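You operate a simulated robot arm through the tools that you are given. There is no shell and no other tool. Be economical: measure what you need, move in short steps, check, and stop when the job is done.

Carry out the task below with a simulated robot arm. There is one attempt and no reset: what you move stays moved.

TASK
Put the square insert that says "29" from the top of the yellow platform in the steel tray there and the square insert labelled "95" on the square plate there.
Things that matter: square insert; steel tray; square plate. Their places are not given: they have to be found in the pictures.

It is judged by the outcome, as a careful person would: the job done as asked, and still so three seconds after it is handed in. It fails if anything else is knocked over, pushed out of place, dropped, spilled or broken.

THE ROBOT
A 7-joint arm with a two-finger parallel gripper, fixed in place. Base frame: the origin is at the foot of the arm, x ahead of it, y to its left, z up; the work surface is at about z = 0. Lengths are in mm, angles in degrees, forces in N, time in s.
With the tool pointing down near the work surface it reaches from about 240 to 620 mm from the base axis. Its first joint turns from -66.0 to 66.0 degrees. Payload 2.6 kg.
Tool frame: the origin (TCP) lies between the finger pads and is the grasp point; the fingertips stand 30 mm ahead of it; z points along the fingers, y is the line along which they close. The gripper opens to 94 mm. The fingers are 28 mm wide and 10 mm thick; the gripper's body (50 by 96 mm) begins 55 mm behind the TCP.
Orientation is that of the tool frame in the base frame, as a unit quaternion [x, y, z, w]. With the fingers straight down and closing along the base's y, the tool's x points along the base's -x, its y along +y and its z along -z.

THE INTERFACE
- The arm moves only by the tool play_rows. Its arguments are lists of equal length, an entry for each row: "delta_pos": the shift along the tool's x, y, z in units of 40 mm (1.0 is 40 mm), a list of three; "delta_rot": the turn, a rotation vector about the tool's x, y, z in units of 6 degrees (1.0 is 6 degrees), a list of three; "claw": the opening in per cent of the stroke, from 0 (shut) to 100 (fully open). In form: {"delta_pos": [[tx, ty, tz], ...], "delta_rot": [[ax, ay, az], ...], "claw": [claw, ...]}. A call has 1 to 10 rows; each row shifts and turns the commanded pose from where the row before left it, along the tool's axes as they then stand. A call with a number of a shift or a turn outside -1 to 1 is refused whole. A row lasts 0.2 s, in which the tool goes at most 50 mm and 8.6 degrees; a call with a longer step from one row to the next is refused whole, and so is a gripper value outside its range. A pose out of reach is approached as far as the arm can. The call stops where the force on the tool passes 40 N (or 10 N more than at its start, if that is more) or the arm is blocked; 0.2 s more then pass. The fingers move at their own pace (about 72 mm/s each) and stop on an object; they squeeze with about 27 N. The grip force told is the motor's: it shows also when the fingers shut on nothing. Time passes only in rows, and 0.2 s behind the last, so rows that do not move let the fingers close. It gives the time, the measured TCP pose, the force on the tool (base axes), the opening and the grip force at its end, in the units of the frame above (readings bear some noise), and new pictures: "show" is both (left out), scene, wrist or none.
- Cameras (640 x 400 px; columns grow to the right, rows downward): "scene" is fixed at [30.5, 425, 571.5]; the picture's right is [-0.83, -0.56, 0.00], its down [-0.28, 0.42, -0.87] and it looks along [0.48, -0.72, -0.50] (base axes); focal length 348 px, centre (320, 200). "wrist" rides on the gripper at [-37, 0, -58] in the tool frame; the picture's right is [0.00, -1.00, 0.00], its down [0.97, 0.00, -0.24] and it looks along [0.24, 0.00, 0.97] (tool axes); focal length 218 px, centre (320, 200).
- measure_at(camera, pixels): for up to 12 pixels [column, row] of the newest picture of that camera ("zoom" is the newest enlarged one), the place [x, y, z] in the base frame of the surface seen there, good to about 2 mm. No time passes.
- enlarge(camera, box): a new picture of the part [left, top, right, bottom] of that camera's present view, enlarged. No time passes.
- sign_off(): hands the job in; it is judged then, once.

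Work in short steps. Measure before you move; look again where a grasp or a placing could have gone wrong, and mend it. You have 60 turns and 100 pictures in all, the two below and enlarged ones among them. Open the gripper and draw the arm clear of the work before you hand the job in, unless the task says otherwise; then end with one line.

The tools are called after "Emit:" by a JSON object that holds its "api" and its "payload". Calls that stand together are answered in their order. play_rows: Moves the arm, as the interface text tells. Its arguments: {"type":"object","properties":{"delta_pos":{"type":"array","items":{"type":"array","items":{"type":"number"}}},"delta_rot":{"type":"array","items":{"type":"array","items":{"type":"number"}}},"claw":{"type":"array","items":{"type":"number"}},"show":{"type":"string","enum":["both","scene","wrist","none"]}},"required":["delta_pos","delta_rot","claw"]} The other tools are called the same way: measure_at (camera, pixels) gives the place of the surface under pixels of a picture; enlarge (camera, box) takes an enlarged picture of a part of a camera's view; sign_off () hands the job in.

At the start:

```text
clock: 0.0
tool_pos: [343.5, 9.0, 256.1]
tcp_rot: [0.0, 1.0, 0.0, 0.001]
contact_force: [0.4, 0.0, 0.0]
width: 94.3
gripper_force: 0.1
```

scene: 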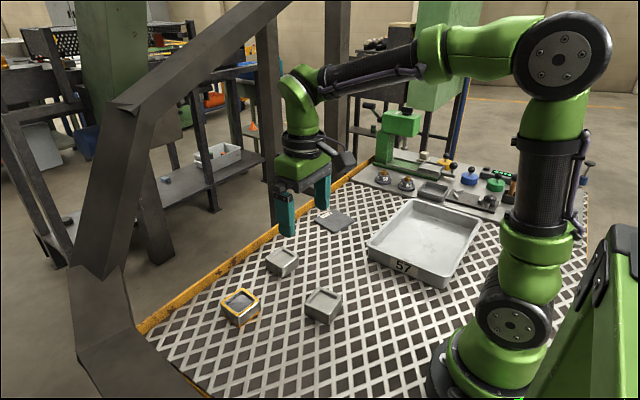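
wrist: 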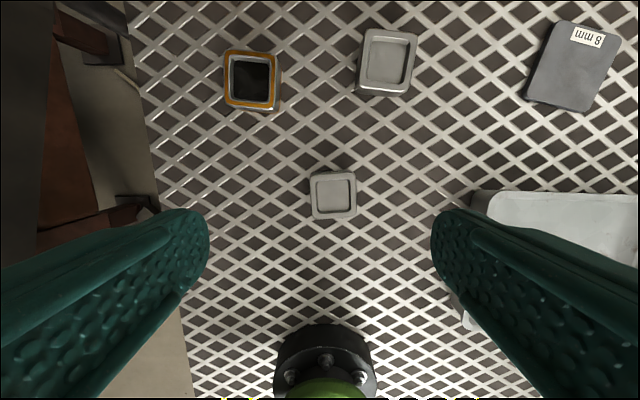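

The pictures show three square pieces, a tray marked 57 and a plate. I enlarge these areas to find the labels.

Emit:
{"api": "enlarge", "payload": {"camera": "scene", "box": [200, 190, 380, 340]}}

Emit:
{"api": "enlarge", "payload": {"camera": "scene", "box": [350, 100, 530, 230]}}

Emit:
{"api": "enlarge", "payload": {"camera": "wrist", "box": [200, 0, 440, 230]}}

```text
2.67 times, centred on (290, 265) of scene
```

zoom: 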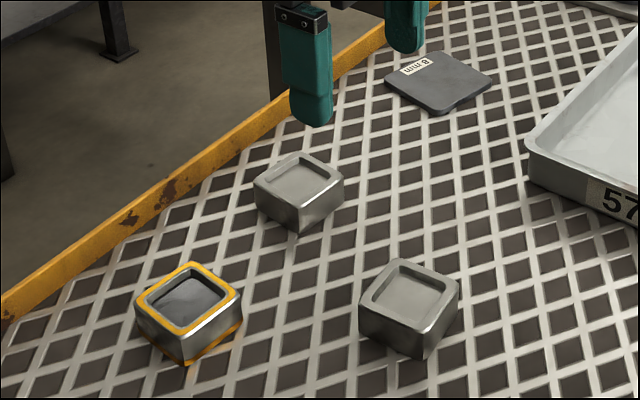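

```text
3.08 times, centred on (440, 165) of scene
```

zoom: 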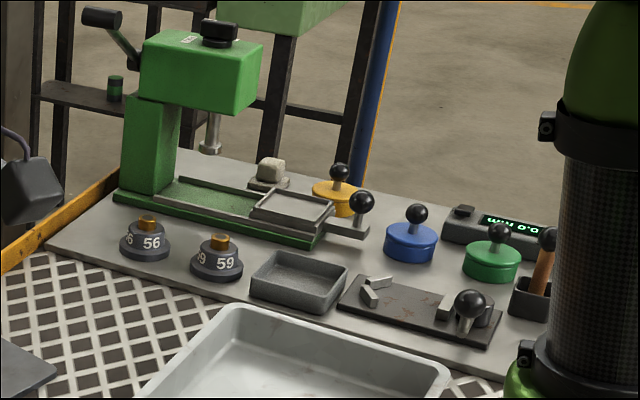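

```text
1.74 times, centred on (320, 115) of wrist
```

zoom: 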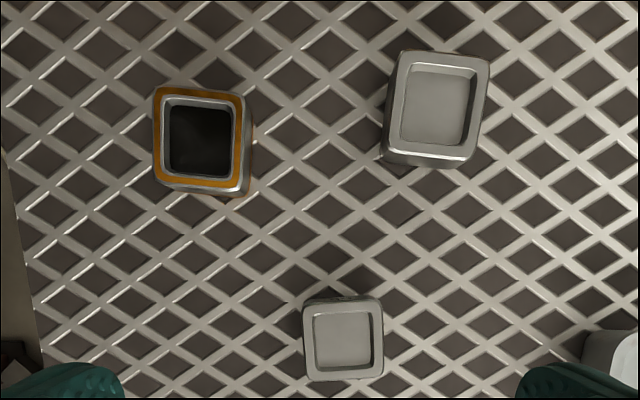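

Emit:
{"api": "enlarge", "payload": {"camera": "scene", "box": [215, 280, 275, 330]}}

Emit:
{"api": "measure_at", "payload": {"camera": "scene", "pixels": [[239, 301], [238, 322], [283, 256], [323, 302], [335, 221], [420, 240], [377, 238], [445, 202], [432, 190], [150, 325], [490, 200], [520, 360]]}}

Emit:
{"api": "measure_at", "payload": {"camera": "wrist", "pixels": [[250, 80], [388, 60], [333, 195], [570, 70], [262, 55], [262, 105], [366, 30], [415, 38], [406, 95], [360, 90], [312, 174], [355, 215]]}}

```text
8.00 times, centred on (245, 305) of scene
```

zoom: 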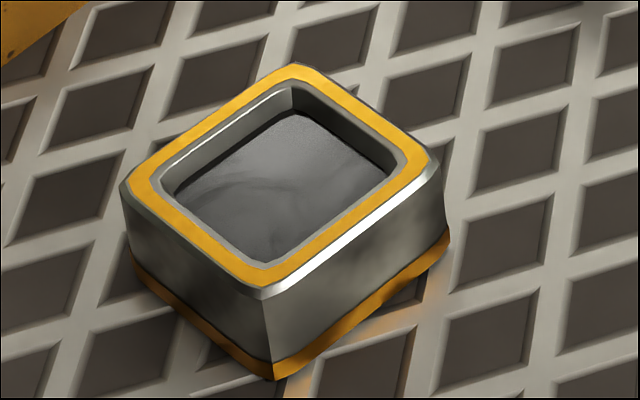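

```text
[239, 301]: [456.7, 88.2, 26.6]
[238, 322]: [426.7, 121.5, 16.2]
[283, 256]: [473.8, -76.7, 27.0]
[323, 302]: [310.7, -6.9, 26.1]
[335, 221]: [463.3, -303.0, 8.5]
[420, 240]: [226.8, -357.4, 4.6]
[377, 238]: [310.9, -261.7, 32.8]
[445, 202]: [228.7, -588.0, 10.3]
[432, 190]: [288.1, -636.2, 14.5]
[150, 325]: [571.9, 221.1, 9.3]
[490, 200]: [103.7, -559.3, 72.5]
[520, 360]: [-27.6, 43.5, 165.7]
```

```text
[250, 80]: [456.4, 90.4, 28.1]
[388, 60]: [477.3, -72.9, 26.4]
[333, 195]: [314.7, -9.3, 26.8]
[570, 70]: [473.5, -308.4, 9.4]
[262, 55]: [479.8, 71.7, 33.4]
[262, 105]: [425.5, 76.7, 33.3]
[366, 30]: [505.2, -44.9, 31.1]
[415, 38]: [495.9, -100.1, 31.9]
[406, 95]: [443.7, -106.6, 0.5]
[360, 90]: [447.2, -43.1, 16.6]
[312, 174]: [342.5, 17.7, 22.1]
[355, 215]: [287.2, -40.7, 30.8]
```

No labels show on the faces turned to the cameras. I raise the arm and move it forward, tilting the wrist camera back to see the +x faces.

Emit:
{"api": "play_rows", "payload": {"delta_pos": [[-1, 0, -0.2], [-1, 0, -0.2], [-1, 0, -0.2], [-1, 0, -0.2], [-1, 0, -0.2], [0, 0, 0], [0, 0, 0], [0, 0, 0], [0, 0, 0]], "delta_rot": [[0, 0, 0], [0, 0, 0], [0, 0, 0], [0, 0, 0], [0, 0, 0], [0, 1, 0], [0, 1, 0], [0, 1, 0], [0, 1, 0]], "claw": [100, 100, 100, 100, 100, 100, 100, 100, 100]}}

```text
clock: 2.0
tool_pos: [532.7, 4.5, 288.9]
tcp_rot: [-0.001, 0.998, -0.002, -0.066]
contact_force: [0.1, 0.6, -0.4]
width: 94.2
gripper_force: 0.0
out of reach, approached as far as the arm can: row 6, 7, 8, 9
```

scene: 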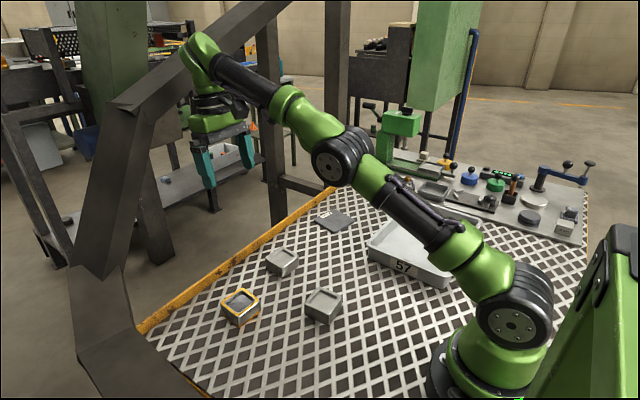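
wrist: 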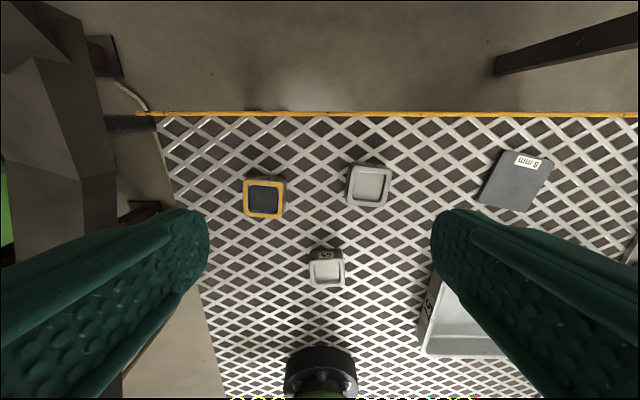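

Emit:
{"api": "enlarge", "payload": {"camera": "wrist", "box": [290, 235, 370, 295]}}

Emit:
{"api": "enlarge", "payload": {"camera": "wrist", "box": [230, 140, 410, 240]}}

Emit:
{"api": "enlarge", "payload": {"camera": "scene", "box": [460, 140, 600, 250]}}

```text
6.67 times, centred on (330, 265) of wrist
```

zoom: 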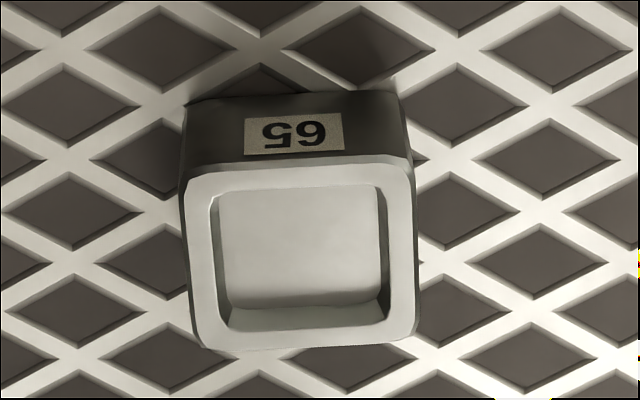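

```text
3.56 times, centred on (320, 190) of wrist
```

zoom: 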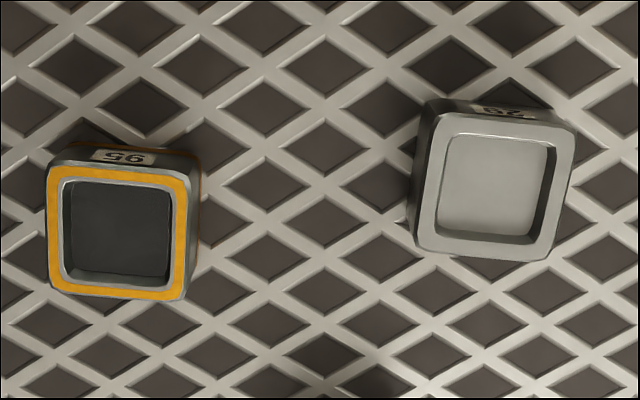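

```text
3.64 times, centred on (530, 195) of scene
```

zoom: 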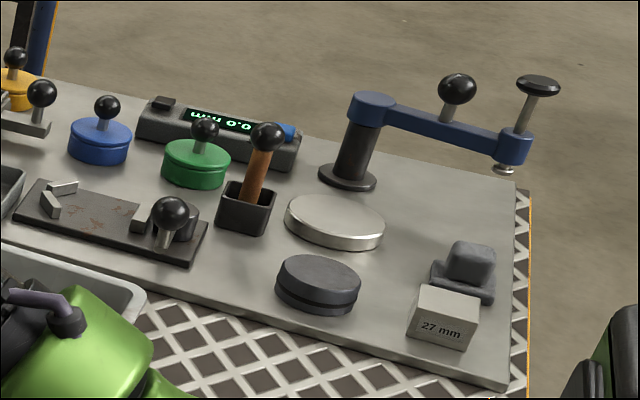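

Emit:
{"api": "enlarge", "payload": {"camera": "wrist", "box": [250, 175, 282, 195]}}

Emit:
{"api": "enlarge", "payload": {"camera": "wrist", "box": [352, 160, 384, 180]}}

Emit:
{"api": "enlarge", "payload": {"camera": "wrist", "box": [315, 244, 340, 260]}}

Emit:
{"api": "enlarge", "payload": {"camera": "wrist", "box": [470, 140, 570, 220]}}

```text
16.00 times, centred on (266, 185) of wrist
```

zoom: 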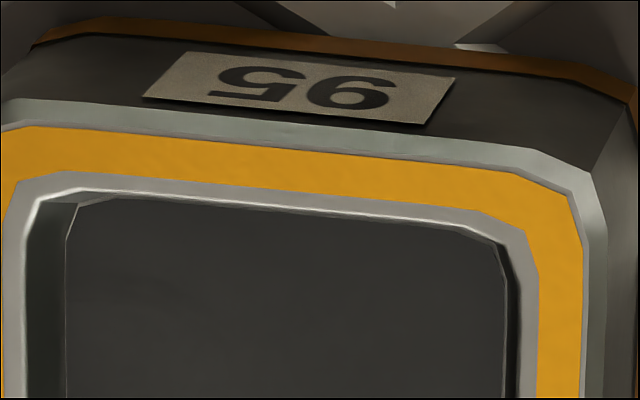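

```text
16.00 times, centred on (368, 170) of wrist
```

zoom: 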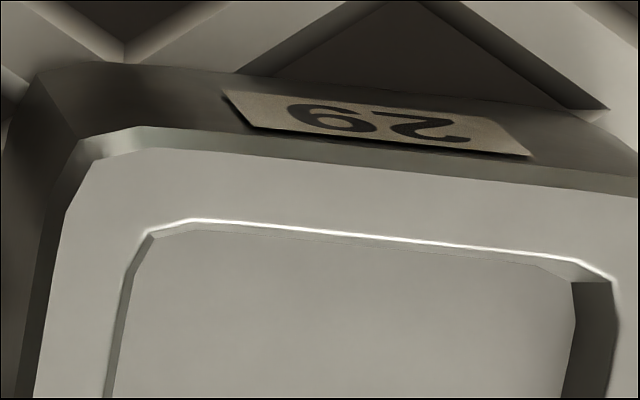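

```text
16.00 times, centred on (328, 252) of wrist
```

zoom: 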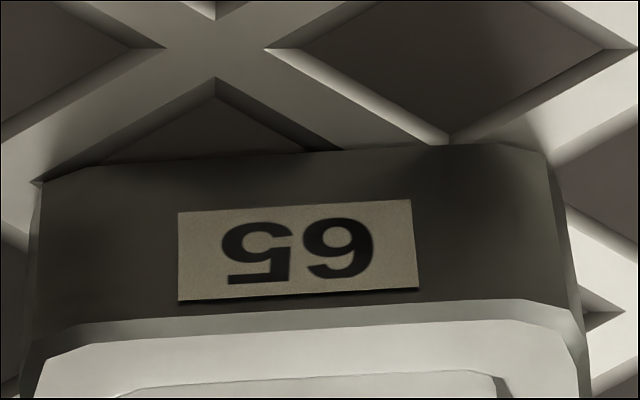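

```text
5.00 times, centred on (520, 180) of wrist
```

zoom: 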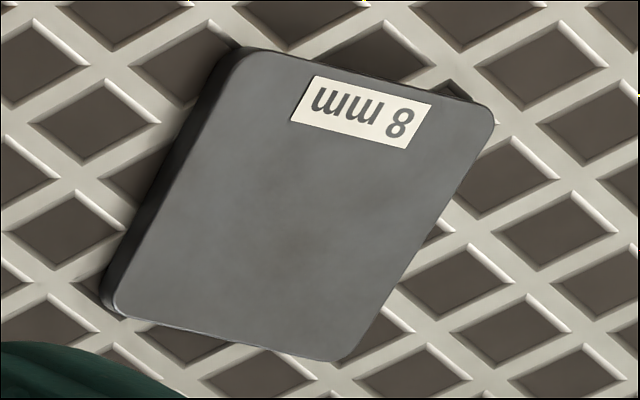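

The labels look like 95 on the yellow-rimmed insert, 29 on the far grey one and 65 on the near one. I undo the tilt and hover above the yellow-rimmed insert to measure it. Once it is lifted I'll check the label with the scene camera.

Emit:
{"api": "play_rows", "payload": {"delta_pos": [[0, 0, 0], [0, 0, 0], [0, 0, 0], [0, 0, 0], [0.55, 0.53, 0.6], [0.55, 0.53, 0.6], [0.55, 0.53, 0.6], [0.55, 0.53, 0.6], [0, 0, 0.7]], "delta_rot": [[0, -1, 0], [0, -1, 0], [0, -1, 0], [0, -1, 0], [0, 0, 0], [0, 0, 0], [0, 0, 0], [0, 0, 0], [0, 0, 0]], "claw": [100, 100, 100, 100, 100, 100, 100, 100, 100], "show": "wrist"}}

```text
clock: 4.0
tool_pos: [478.1, 88.6, 147.0]
tcp_rot: [0.0, 0.991, 0.002, 0.131]
contact_force: [0.3, 0.0, -0.2]
width: 94.0
gripper_force: 0.1
```

wrist: 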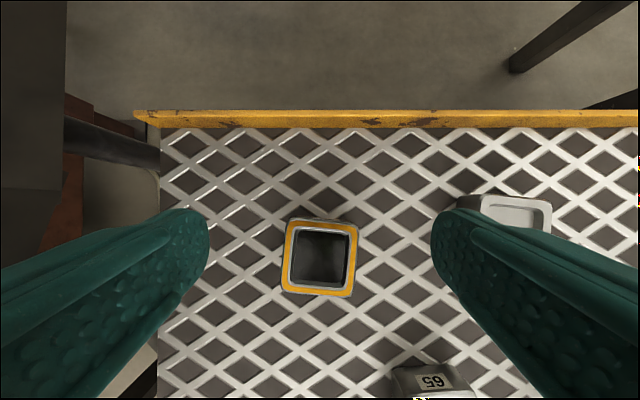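

The wrist is tilted by 15°, so I level it and centre over x = 456.

Emit:
{"api": "play_rows", "payload": {"delta_pos": [[0, 0, 0], [0, 0, 0], [0, 0, 0], [0.55, 0, 0]], "delta_rot": [[0, 1, 0], [0, 1, 0], [0, 0.5, 0], [0, 0, 0]], "claw": [100, 100, 100, 100], "show": "wrist"}}

```text
clock: 5.0
tool_pos: [458.1, 88.9, 145.5]
tcp_rot: [0.0, 1.0, -0.001, 0.0]
contact_force: [0.0, -0.2, 0.3]
width: 94.2
gripper_force: 0.1
```

wrist: 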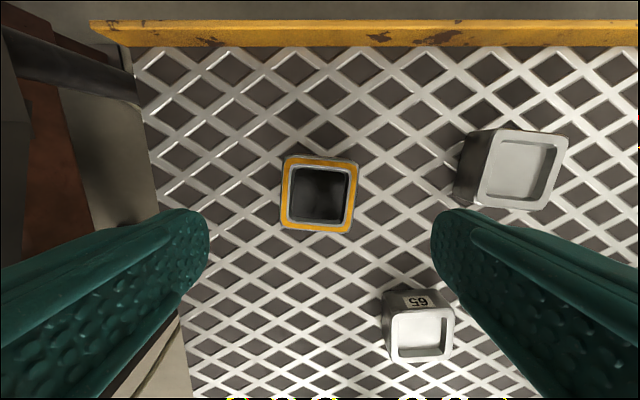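

Emit:
{"api": "enlarge", "payload": {"camera": "wrist", "box": [270, 145, 370, 240]}}

Emit:
{"api": "measure_at", "payload": {"camera": "wrist", "pixels": [[290, 159], [353, 164], [348, 228], [285, 222], [320, 160], [354, 196], [317, 227], [286, 190], [320, 195]]}}

```text
4.21 times, centred on (320, 192) of wrist
```

zoom: 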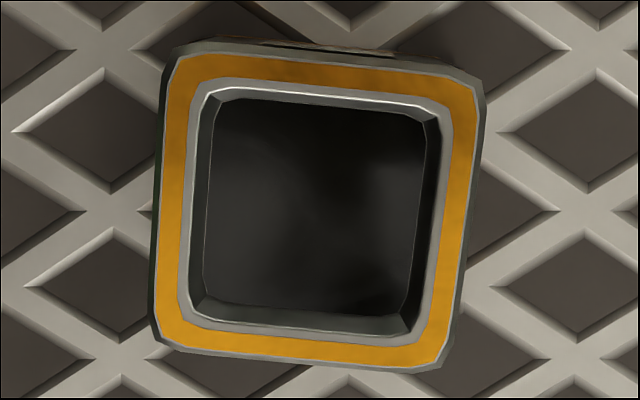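

```text
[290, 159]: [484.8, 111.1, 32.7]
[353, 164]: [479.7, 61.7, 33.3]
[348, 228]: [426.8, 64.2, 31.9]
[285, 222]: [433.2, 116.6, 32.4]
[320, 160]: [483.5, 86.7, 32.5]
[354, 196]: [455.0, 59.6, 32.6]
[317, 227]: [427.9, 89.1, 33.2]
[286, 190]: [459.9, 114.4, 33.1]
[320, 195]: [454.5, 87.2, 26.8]
```

The 95 insert is centred at (456, 88), is about 55 mm wide and is turned about 5° clockwise. I align the tool, go down to z = 36 and close.

Emit:
{"api": "play_rows", "payload": {"delta_pos": [[0.045, -0.02, 0], [0, 0, 0.9], [0, 0, 0.9], [0, 0, 0.7], [0, 0, 0.22], [0, 0, 0], [0, 0, 0], [0, 0, 0]], "delta_rot": [[0, 0, 0.85], [0, 0, 0], [0, 0, 0], [0, 0, 0], [0, 0, 0], [0, 0, 0], [0, 0, 0], [0, 0, 0]], "claw": [100, 100, 100, 100, 100, 0, 0, 0]}}

```text
clock: 6.8
tool_pos: [455.2, 88.7, 38.5]
tcp_rot: [0.045, 0.999, 0.001, 0.0]
contact_force: [0.2, 2.7, 0.4]
width: 62.0
gripper_force: 27.3
```

scene: 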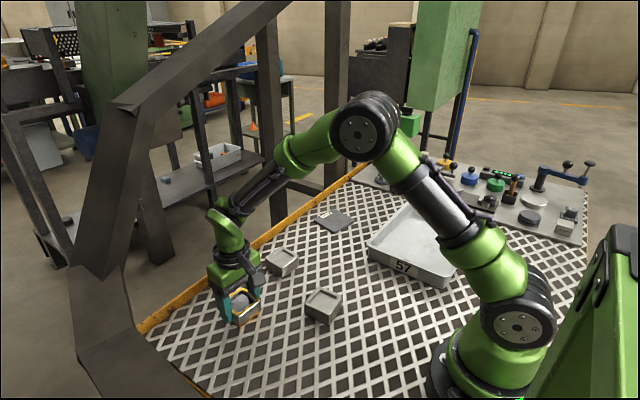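
wrist: 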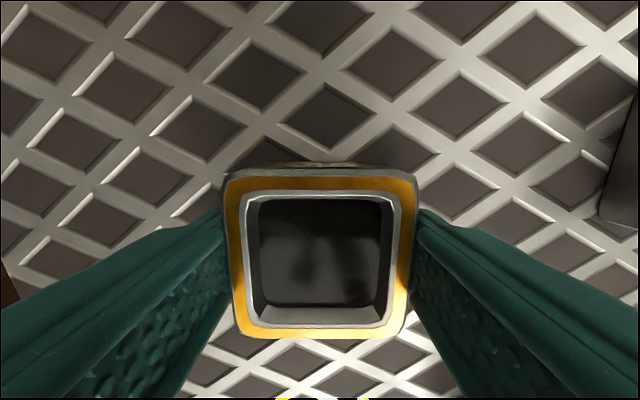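

Gripped at 62 mm. I lift it and turn it toward the scene camera to read the label upright.

Emit:
{"api": "play_rows", "payload": {"delta_pos": [[0, 0, -1], [0, 0, -1], [0, 0, -1], [0, 0, 0], [0, 0, 0], [0, 0, 0], [0, 0, 0], [0, 0, 0], [0, 0, 0], [0, 0, 0]], "delta_rot": [[0, 0, 0], [0, 0, 0], [0, 0, -1], [0, 0, -1], [0, 0, -1], [0, 0, -1], [0, 0, -1], [0, 0, -1], [0, 0, -1], [0, 0, -1]], "claw": [0, 0, 0, 0, 0, 0, 0, 0, 0, 0], "show": "none"}}

Emit:
{"api": "play_rows", "payload": {"delta_pos": [[0, 0, 0], [0, 0, 0], [0, 0, 0], [0, 0, 0], [0, 0, 0], [0, 0, 0], [0, 0, 0]], "delta_rot": [[0, 0, -1], [0, 0, -1], [0, 0, -1], [0, 0, -1], [0, 0, -1], [0, 0, -1], [0, 0, -1]], "claw": [0, 0, 0, 0, 0, 0, 0], "show": "scene"}}

```text
clock: 9.0
tool_pos: [456.0, 90.3, 156.0]
tcp_rot: [-0.366, 0.93, 0.0, 0.001]
contact_force: [0.8, 0.2, -8.2]
width: 61.9
gripper_force: 26.8
```

```text
clock: 10.6
tool_pos: [455.3, 88.0, 157.6]
tcp_rot: [-0.676, 0.737, 0.001, 0.0]
contact_force: [-0.1, 0.1, -8.3]
width: 61.8
gripper_force: 26.6
```

scene: 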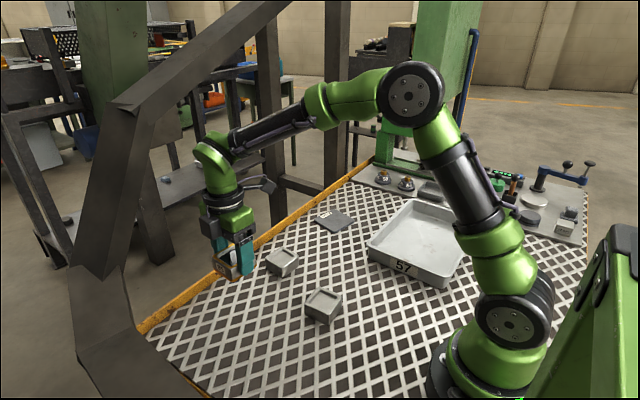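

Emit:
{"api": "enlarge", "payload": {"camera": "scene", "box": [205, 235, 265, 290]}}

Emit:
{"api": "measure_at", "payload": {"camera": "scene", "pixels": [[316, 219], [329, 230], [354, 221], [340, 209], [335, 220], [375, 238], [410, 200], [479, 228], [440, 283], [415, 236], [390, 245], [430, 265]]}}

Emit:
{"api": "enlarge", "payload": {"camera": "scene", "box": [300, 180, 490, 300]}}

```text
7.27 times, centred on (235, 262) of scene
```

zoom: 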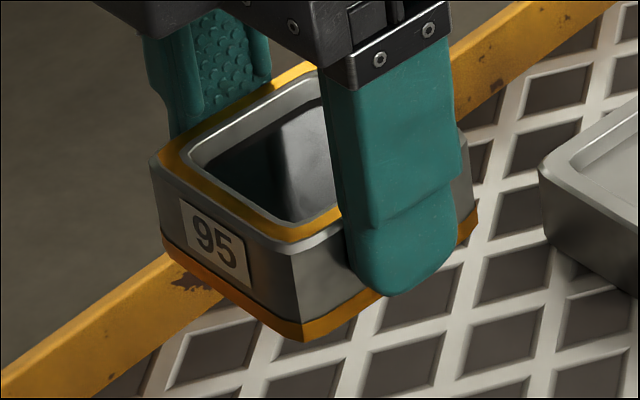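

```text
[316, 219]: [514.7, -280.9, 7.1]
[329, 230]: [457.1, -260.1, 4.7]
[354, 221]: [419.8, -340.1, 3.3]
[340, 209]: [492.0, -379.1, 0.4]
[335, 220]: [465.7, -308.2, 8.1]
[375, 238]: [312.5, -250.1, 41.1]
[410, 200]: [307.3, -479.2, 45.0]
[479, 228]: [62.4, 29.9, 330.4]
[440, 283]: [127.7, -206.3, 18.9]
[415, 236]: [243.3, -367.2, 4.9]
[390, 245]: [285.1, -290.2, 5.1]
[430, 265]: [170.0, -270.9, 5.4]
```

```text
3.33 times, centred on (395, 240) of scene
```

zoom: 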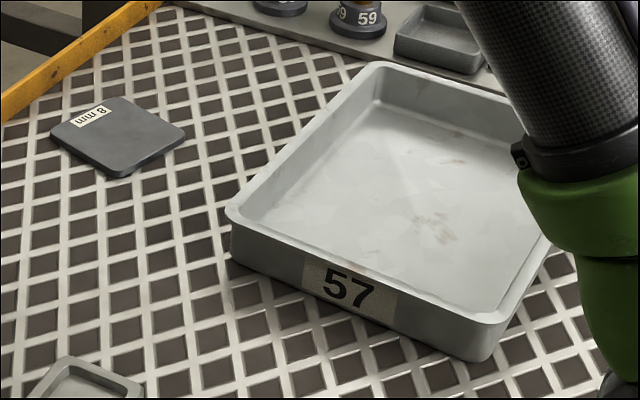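

The label reads 95, which confirms it. The plate is centred near (468, -315) and turned about 24°. I turn the tool to match and carry the insert over it.

Emit:
{"api": "play_rows", "payload": {"delta_pos": [[0, 0, 0], [0, 0, 0], [0, 0, 0], [0, 0, 0], [0, 0, 0], [0, 0, 0], [0, 0, 0], [0, 0, 0], [0, 0, 0], [0, 0, 0]], "delta_rot": [[0, 0, 1], [0, 0, 1], [0, 0, 1], [0, 0, 1], [0, 0, 1], [0, 0, 1], [0, 0, 1], [0, 0, 1], [0, 0, 1], [0, 0, 1]], "claw": [0, 0, 0, 0, 0, 0, 0, 0, 0, 0], "show": "none"}}

Emit:
{"api": "play_rows", "payload": {"delta_pos": [[0, 0, 0], [0, 0, 0], [0, 0, 0], [0, 0, 0], [0, 0, 0], [0, 0, 0], [0, 0, 0], [0, 0, 0], [0, 0, 0]], "delta_rot": [[0, 0, 1], [0, 0, 1], [0, 0, 1], [0, 0, 1], [0, 0, 1], [0, 0, 1], [0, 0, 1], [0, 0, 1], [0, 0, 0.2]], "claw": [0, 0, 0, 0, 0, 0, 0, 0, 0], "show": "none"}}

Emit:
{"api": "play_rows", "payload": {"delta_pos": [[-0.44, -0.89, 0], [-0.44, -0.89, 0], [-0.44, -0.89, 0], [-0.44, -0.89, 0], [-0.44, -0.89, 0], [-0.44, -0.89, 0], [-0.44, -0.89, 0], [-0.44, -0.89, 0], [-0.44, -0.89, 0], [-0.44, -0.89, 0]], "delta_rot": [[0, 0, 0], [0, 0, 0], [0, 0, 0], [0, 0, 0], [0, 0, 0], [0, 0, 0], [0, 0, 0], [0, 0, 0], [0, 0, 0], [0, 0, 0]], "claw": [0, 0, 0, 0, 0, 0, 0, 0, 0, 0]}}

```text
clock: 12.8
tool_pos: [454.9, 88.6, 157.2]
tcp_rot: [-0.215, 0.977, 0.0, 0.0]
contact_force: [0.5, -0.6, -8.9]
width: 62.0
gripper_force: 27.0
```

```text
clock: 14.8
tool_pos: [456.0, 88.3, 156.9]
tcp_rot: [0.212, 0.977, -0.001, 0.0]
contact_force: [0.0, 0.1, -7.8]
width: 61.8
gripper_force: 26.3
```

```text
clock: 17.0
tool_pos: [469.5, -309.9, 157.1]
tcp_rot: [0.21, 0.978, 0.001, 0.0]
contact_force: [1.0, 0.1, -8.4]
width: 61.7
gripper_force: 27.3
```

scene: 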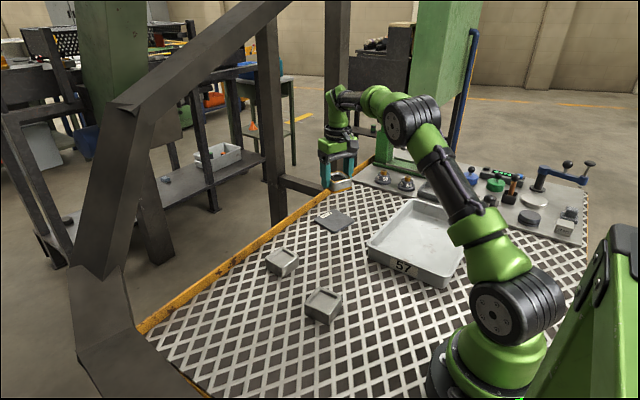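
wrist: 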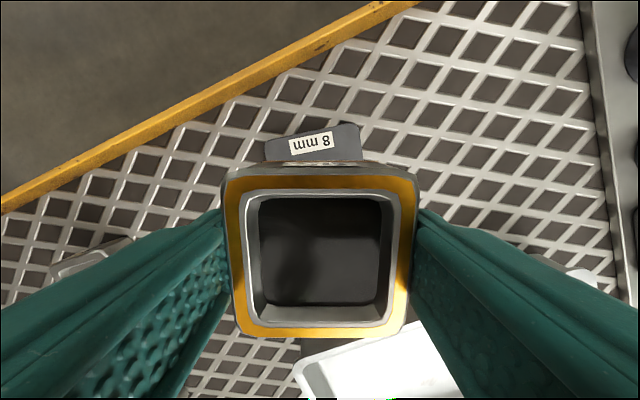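

Emit:
{"api": "enlarge", "payload": {"camera": "scene", "box": [305, 200, 365, 240]}}

Emit:
{"api": "measure_at", "payload": {"camera": "wrist", "pixels": [[268, 139], [358, 126], [315, 132], [267, 155], [360, 155], [312, 344]]}}

```text
10.00 times, centred on (335, 220) of scene
```

zoom: 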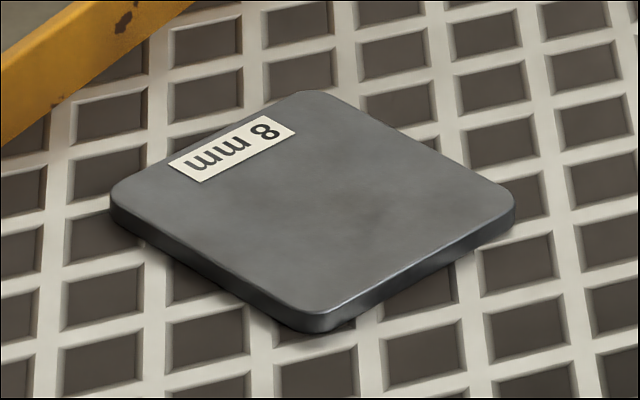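

```text
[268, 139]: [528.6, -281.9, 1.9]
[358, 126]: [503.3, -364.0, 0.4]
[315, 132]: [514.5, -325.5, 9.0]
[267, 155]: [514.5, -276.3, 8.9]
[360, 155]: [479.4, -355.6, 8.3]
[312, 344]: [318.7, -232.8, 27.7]
```

Emit:
{"api": "measure_at", "payload": {"camera": "zoom", "pixels": [[120, 192], [310, 305], [505, 205], [300, 98], [310, 200], [210, 255], [410, 255], [210, 143], [410, 150]]}}

```text
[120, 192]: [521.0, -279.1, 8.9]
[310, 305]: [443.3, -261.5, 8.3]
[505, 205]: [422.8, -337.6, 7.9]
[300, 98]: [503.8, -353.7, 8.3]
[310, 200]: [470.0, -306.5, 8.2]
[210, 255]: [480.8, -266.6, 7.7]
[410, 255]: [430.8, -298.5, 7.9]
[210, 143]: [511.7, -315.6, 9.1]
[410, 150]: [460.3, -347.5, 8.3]
```

The plate centre is (471, -308) at z = 8 and it is turned about 14°. I correct the yaw and lower to just above the plate.

Emit:
{"api": "play_rows", "payload": {"delta_pos": [[0, 0.04, 0], [-0.04, 0, 0.2], [0, 0, 0.8], [0, 0, 0.8], [0, 0, 0.6], [0, 0, 0.2], [0, 0, 0]], "delta_rot": [[0, 0, -1], [0, 0, -0.67], [0, 0, 0], [0, 0, 0], [0, 0, 0], [0, 0, 0], [0, 0, 0]], "claw": [0, 0, 0, 0, 0, 0, 0]}}

```text
clock: 18.6
tool_pos: [472.2, -307.3, 55.1]
tcp_rot: [0.125, 0.992, 0.001, 0.0]
contact_force: [-0.2, -0.9, -8.5]
width: 62.0
gripper_force: 27.4
```

scene: 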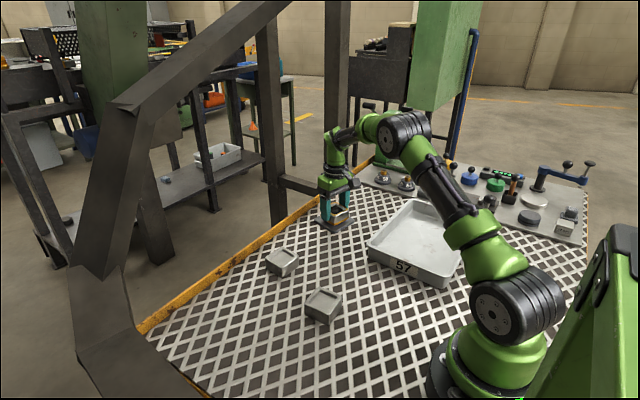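
wrist: 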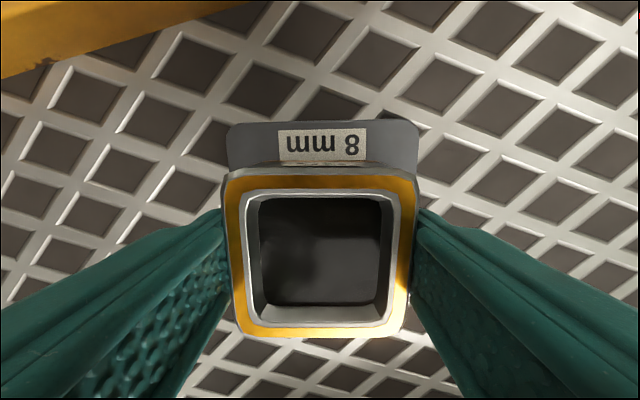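

The insert is square with the plate. I lower in small steps and watch the force.

Emit:
{"api": "play_rows", "payload": {"delta_pos": [[0, 0, 0.08], [0, 0, 0.06], [0, 0, 0.04]], "delta_rot": [[0, 0, 0], [0, 0, 0], [0, 0, 0]], "claw": [0, 0, 0], "show": "none"}}

```text
clock: 19.4
tool_pos: [471.6, -307.0, 46.2]
tcp_rot: [0.125, 0.992, 0.002, 0.0]
contact_force: [-1.4, 0.8, -7.2]
width: 62.3
gripper_force: 27.3
```

Emit:
{"api": "play_rows", "payload": {"delta_pos": [[0, 0, 0.03], [0, 0, 0]], "delta_rot": [[0, 0, 0], [0, 0, 0]], "claw": [0, 0], "show": "scene"}}

```text
clock: 20.0
tool_pos: [471.3, -307.1, 45.5]
tcp_rot: [0.124, 0.992, 0.0, 0.0]
contact_force: [-2.0, 0.2, 3.2]
width: 61.9
gripper_force: 26.9
```

scene: 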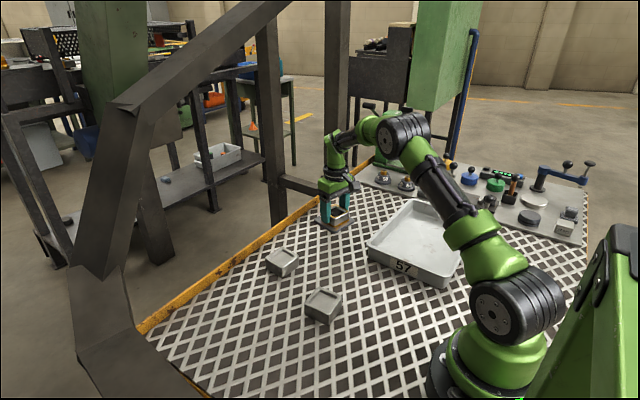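

The force turned to +3 N, so the insert rests on the plate. I release and rise.

Emit:
{"api": "play_rows", "payload": {"delta_pos": [[0, 0, 0], [0, 0, 0], [0, 0, -0.5], [0, 0, -1], [0, 0, -1], [0, 0, -0.8]], "delta_rot": [[0, 0, 0], [0, 0, 0], [0, 0, 0], [0, 0, 0], [0, 0, 0], [0, 0, 0]], "claw": [100, 100, 100, 100, 100, 100]}}

```text
clock: 21.4
tool_pos: [470.2, -304.9, 178.1]
tcp_rot: [0.124, 0.992, 0.0, 0.001]
contact_force: [-0.9, -0.6, -0.5]
width: 94.0
gripper_force: 0.1
```

scene: 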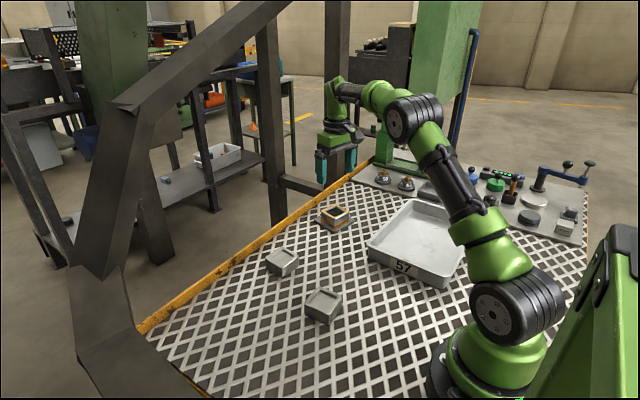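
wrist: 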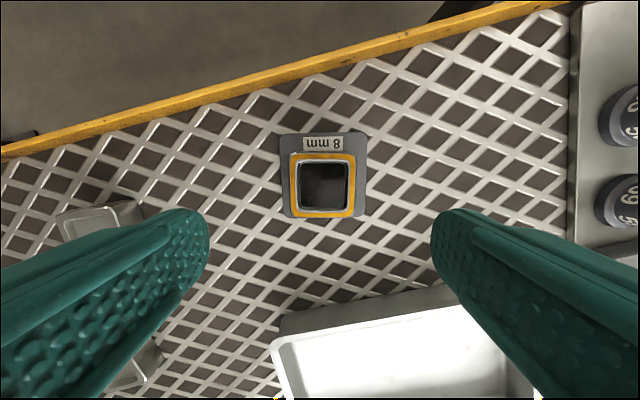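

The 95 insert sits on the plate. Next I hover over the 29 insert near (475, -74).

Emit:
{"api": "play_rows", "payload": {"delta_pos": [[0, 0, 0], [0.118, 0.955, 0], [0.118, 0.955, 0], [0.118, 0.955, 0], [0.118, 0.955, 0], [0.118, 0.955, 0], [0.118, 0.955, 0], [0, 0, 0.8]], "delta_rot": [[0, 0, -1], [0, 0, 0], [0, 0, 0], [0, 0, 0], [0, 0, 0], [0, 0, 0], [0, 0, 0], [0, 0, 0]], "claw": [100, 100, 100, 100, 100, 100, 100, 100], "show": "wrist"}}

```text
clock: 23.2
tool_pos: [476.0, -76.1, 144.9]
tcp_rot: [0.072, 0.997, 0.001, 0.001]
contact_force: [-0.4, -0.4, -0.1]
width: 93.8
gripper_force: 0.0
```

wrist: 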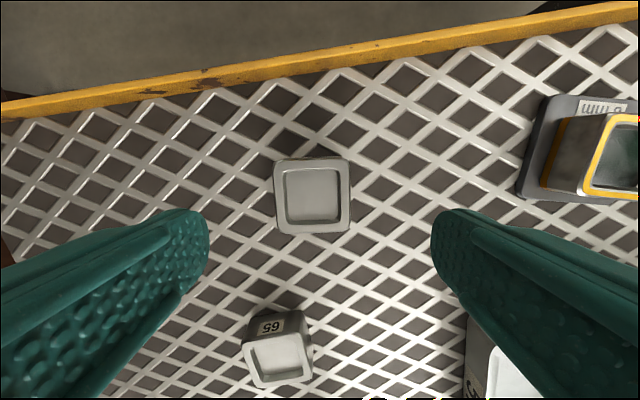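

Emit:
{"api": "measure_at", "payload": {"camera": "wrist", "pixels": [[279, 162], [346, 162], [347, 228], [281, 231], [313, 161], [348, 195], [314, 230], [278, 197]]}}

Emit:
{"api": "enlarge", "payload": {"camera": "wrist", "box": [260, 145, 365, 245]}}

```text
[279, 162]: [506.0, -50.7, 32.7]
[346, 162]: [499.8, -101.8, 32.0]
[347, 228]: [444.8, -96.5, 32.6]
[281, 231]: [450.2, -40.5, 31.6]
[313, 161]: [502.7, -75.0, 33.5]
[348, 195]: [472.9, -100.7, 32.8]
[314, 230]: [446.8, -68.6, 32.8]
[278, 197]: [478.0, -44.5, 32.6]
```

```text
4.00 times, centred on (312, 195) of wrist
```

zoom: 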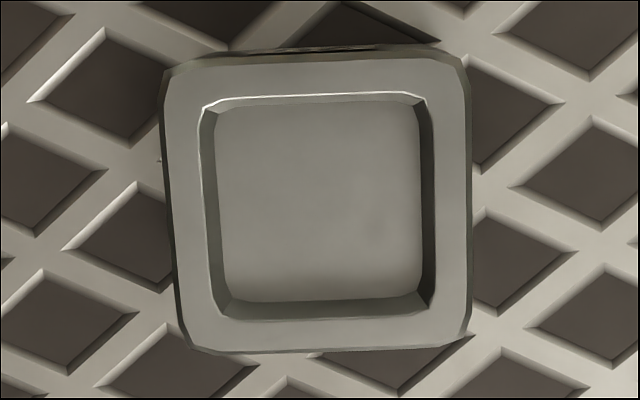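

The centre is (475, -72), with only a small residual twist. I correct that, go down and grip.

Emit:
{"api": "play_rows", "payload": {"delta_pos": [[0.04, 0.09, 0], [0, 0, 0.9], [0, 0, 0.9], [0, 0, 0.7], [0, 0, 0.2], [0, 0, 0], [0, 0, 0], [0, 0, 0]], "delta_rot": [[0, 0, -0.25], [0, 0, 0], [0, 0, 0], [0, 0, 0], [0, 0, 0], [0, 0, 0], [0, 0, 0], [0, 0, 0]], "claw": [100, 100, 100, 100, 100, 0, 0, 0], "show": "wrist"}}

```text
clock: 25.0
tool_pos: [474.6, -72.0, 37.3]
tcp_rot: [0.059, 0.998, 0.0, 0.0]
contact_force: [-0.2, 2.4, -0.1]
width: 61.5
gripper_force: 26.8
```

wrist: 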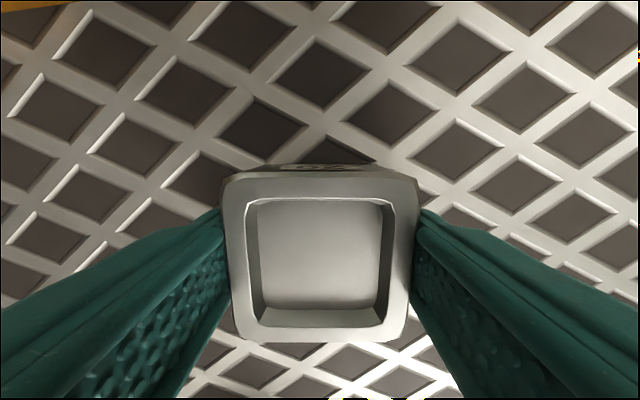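

Gripped. I lift and carry it to the tray, aiming at (235, -340).

Emit:
{"api": "play_rows", "payload": {"delta_pos": [[0, 0, -1], [0, 0, -1], [0, 0, -1], [0, 0, 0]], "delta_rot": [[0, 0, 0], [0, 0, 0], [0, 0, 0], [0, 0, 0]], "claw": [0, 0, 0, 0], "show": "none"}}

Emit:
{"api": "play_rows", "payload": {"delta_pos": [[0.574, -0.818, 0], [0.574, -0.818, 0], [0.574, -0.818, 0], [0.574, -0.818, 0], [0.574, -0.818, 0], [0.574, -0.818, 0], [0.574, -0.818, 0], [0.574, -0.818, 0], [0.574, -0.818, 0]], "delta_rot": [[0, 0, 0], [0, 0, 0], [0, 0, 0], [0, 0, 0], [0, 0, 0], [0, 0, 0], [0, 0, 0], [0, 0, 0], [0, 0, 0]], "claw": [0, 0, 0, 0, 0, 0, 0, 0, 0]}}

```text
clock: 26.0
tool_pos: [475.6, -72.4, 158.1]
tcp_rot: [0.059, 0.998, 0.0, 0.001]
contact_force: [0.0, 0.9, -7.4]
width: 61.9
gripper_force: 27.1
```

```text
clock: 28.0
tool_pos: [235.0, -343.6, 156.3]
tcp_rot: [0.059, 0.998, 0.001, 0.001]
contact_force: [-1.0, -0.8, -8.2]
width: 62.1
gripper_force: 26.5
```

scene: 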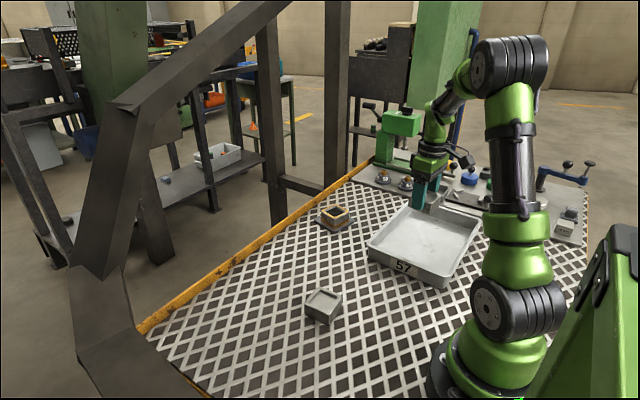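
wrist: 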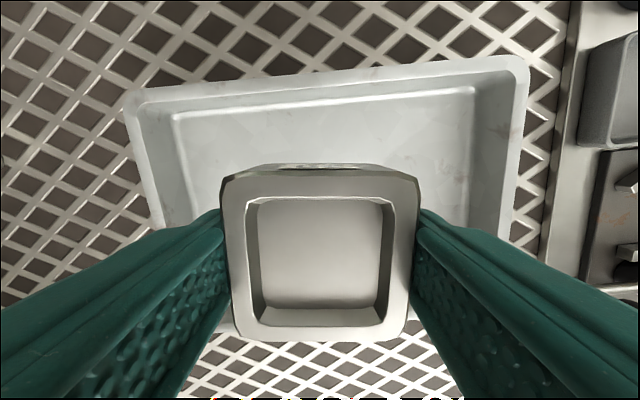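

Emit:
{"api": "measure_at", "payload": {"camera": "wrist", "pixels": [[128, 95], [325, 75], [522, 62], [505, 235], [165, 225], [190, 200], [430, 345], [225, 322], [320, 360]]}}

Emit:
{"api": "measure_at", "payload": {"camera": "scene", "pixels": [[369, 243], [445, 278], [478, 228], [412, 202], [380, 243], [438, 268], [465, 232], [460, 255], [425, 240]]}}

```text
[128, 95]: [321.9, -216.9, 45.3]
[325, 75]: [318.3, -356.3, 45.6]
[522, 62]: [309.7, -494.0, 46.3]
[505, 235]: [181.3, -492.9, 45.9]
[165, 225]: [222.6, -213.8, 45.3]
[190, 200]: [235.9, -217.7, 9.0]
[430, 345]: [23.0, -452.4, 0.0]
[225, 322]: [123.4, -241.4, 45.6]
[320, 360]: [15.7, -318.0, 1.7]
```

```text
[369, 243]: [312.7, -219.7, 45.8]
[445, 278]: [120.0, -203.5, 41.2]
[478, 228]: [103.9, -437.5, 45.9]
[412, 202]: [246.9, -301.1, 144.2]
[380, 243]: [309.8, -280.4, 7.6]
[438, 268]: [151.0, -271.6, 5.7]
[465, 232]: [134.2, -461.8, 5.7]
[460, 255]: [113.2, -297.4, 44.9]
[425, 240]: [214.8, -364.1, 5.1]
```

The tray spans x 110–320 and y -495 to -205, so this spot is well inside. I lower the insert.

Emit:
{"api": "play_rows", "payload": {"delta_pos": [[0, 0, 0.9], [0, 0, 0.9], [0, 0, 0.7], [0, 0, 0.2], [0, 0, 0.08], [0, 0, 0]], "delta_rot": [[0, 0, 0], [0, 0, 0], [0, 0, 0], [0, 0, 0], [0, 0, 0], [0, 0, 0]], "claw": [0, 0, 0, 0, 0, 0], "show": "scene"}}

```text
clock: 29.4
tool_pos: [235.4, -341.8, 45.1]
tcp_rot: [0.06, 0.998, 0.0, 0.0]
contact_force: [-0.4, -0.8, -7.2]
width: 62.0
gripper_force: 26.3
```

scene: 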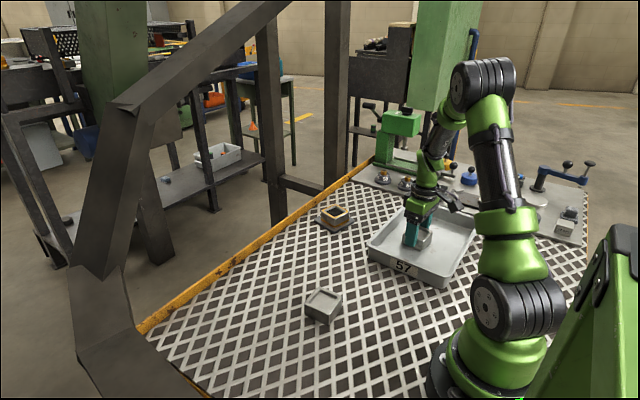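

Emit:
{"api": "play_rows", "payload": {"delta_pos": [[0, 0, 0.04], [0, 0, 0.03], [0, 0, 0]], "delta_rot": [[0, 0, 0], [0, 0, 0], [0, 0, 0]], "claw": [0, 0, 0], "show": "none"}}

```text
clock: 30.2
tool_pos: [236.6, -340.8, 43.0]
tcp_rot: [0.059, 0.998, 0.001, 0.001]
contact_force: [0.0, 0.1, -9.1]
width: 61.7
gripper_force: 26.9
```

Not in contact yet, so I go a little lower.

Emit:
{"api": "play_rows", "payload": {"delta_pos": [[0, 0, 0.03], [0, 0, 0.02], [0, 0, 0]], "delta_rot": [[0, 0, 0], [0, 0, 0], [0, 0, 0]], "claw": [0, 0, 0], "show": "none"}}

```text
clock: 31.0
tool_pos: [237.2, -341.1, 42.1]
tcp_rot: [0.059, 0.998, -0.001, 0.002]
contact_force: [-6.9, 8.7, 26.2]
width: 61.8
gripper_force: 26.8
```

The insert is in contact at +26 N. I back off slightly, release and rise.

Emit:
{"api": "play_rows", "payload": {"delta_pos": [[0, 0, -0.03], [0, 0, 0], [0, 0, 0], [0, 0, -0.5], [0, 0, -1], [0, 0, -1], [0, 0, -1], [0, 0, -1]], "delta_rot": [[0, 0, 0], [0, 0, 0], [0, 0, 0], [0, 0, 0], [0, 0, 0], [0, 0, 0], [0, 0, 0], [0, 0, 0]], "claw": [0, 100, 100, 100, 100, 100, 100, 100]}}

```text
clock: 32.8
tool_pos: [234.7, -340.8, 225.2]
tcp_rot: [0.06, 0.998, 0.0, 0.0]
contact_force: [-0.3, -0.4, -0.2]
width: 93.8
gripper_force: 0.0
```

scene: 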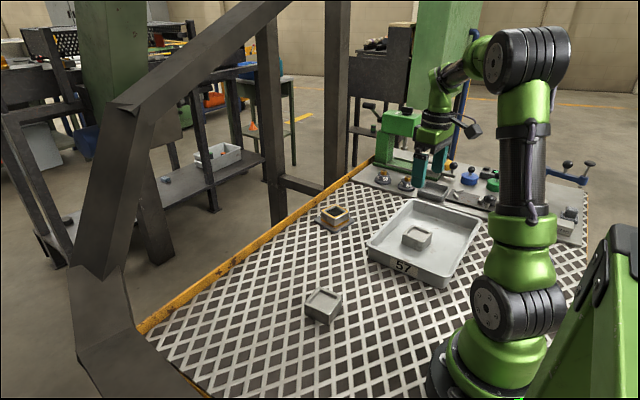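
wrist: 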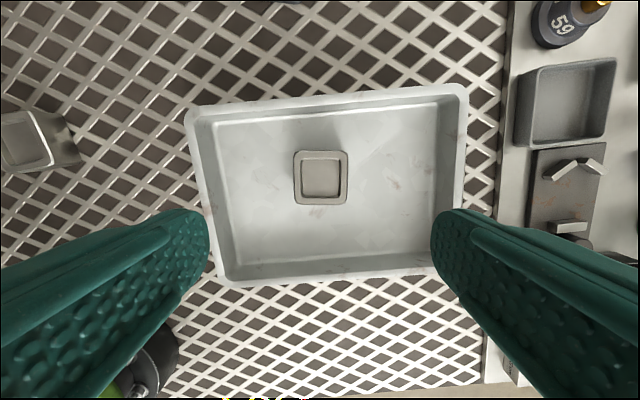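

The 29 insert lies flat in the tray, the 95 insert is on the plate, and the gripper is open and well above the work.

Emit:
{"api": "sign_off", "payload": {}}

```text
The job is handed in.
```

The square insert "29" is in the steel tray (the one marked 57) and the insert "95" is on the square plate (labelled 8 mm); nothing else was moved.
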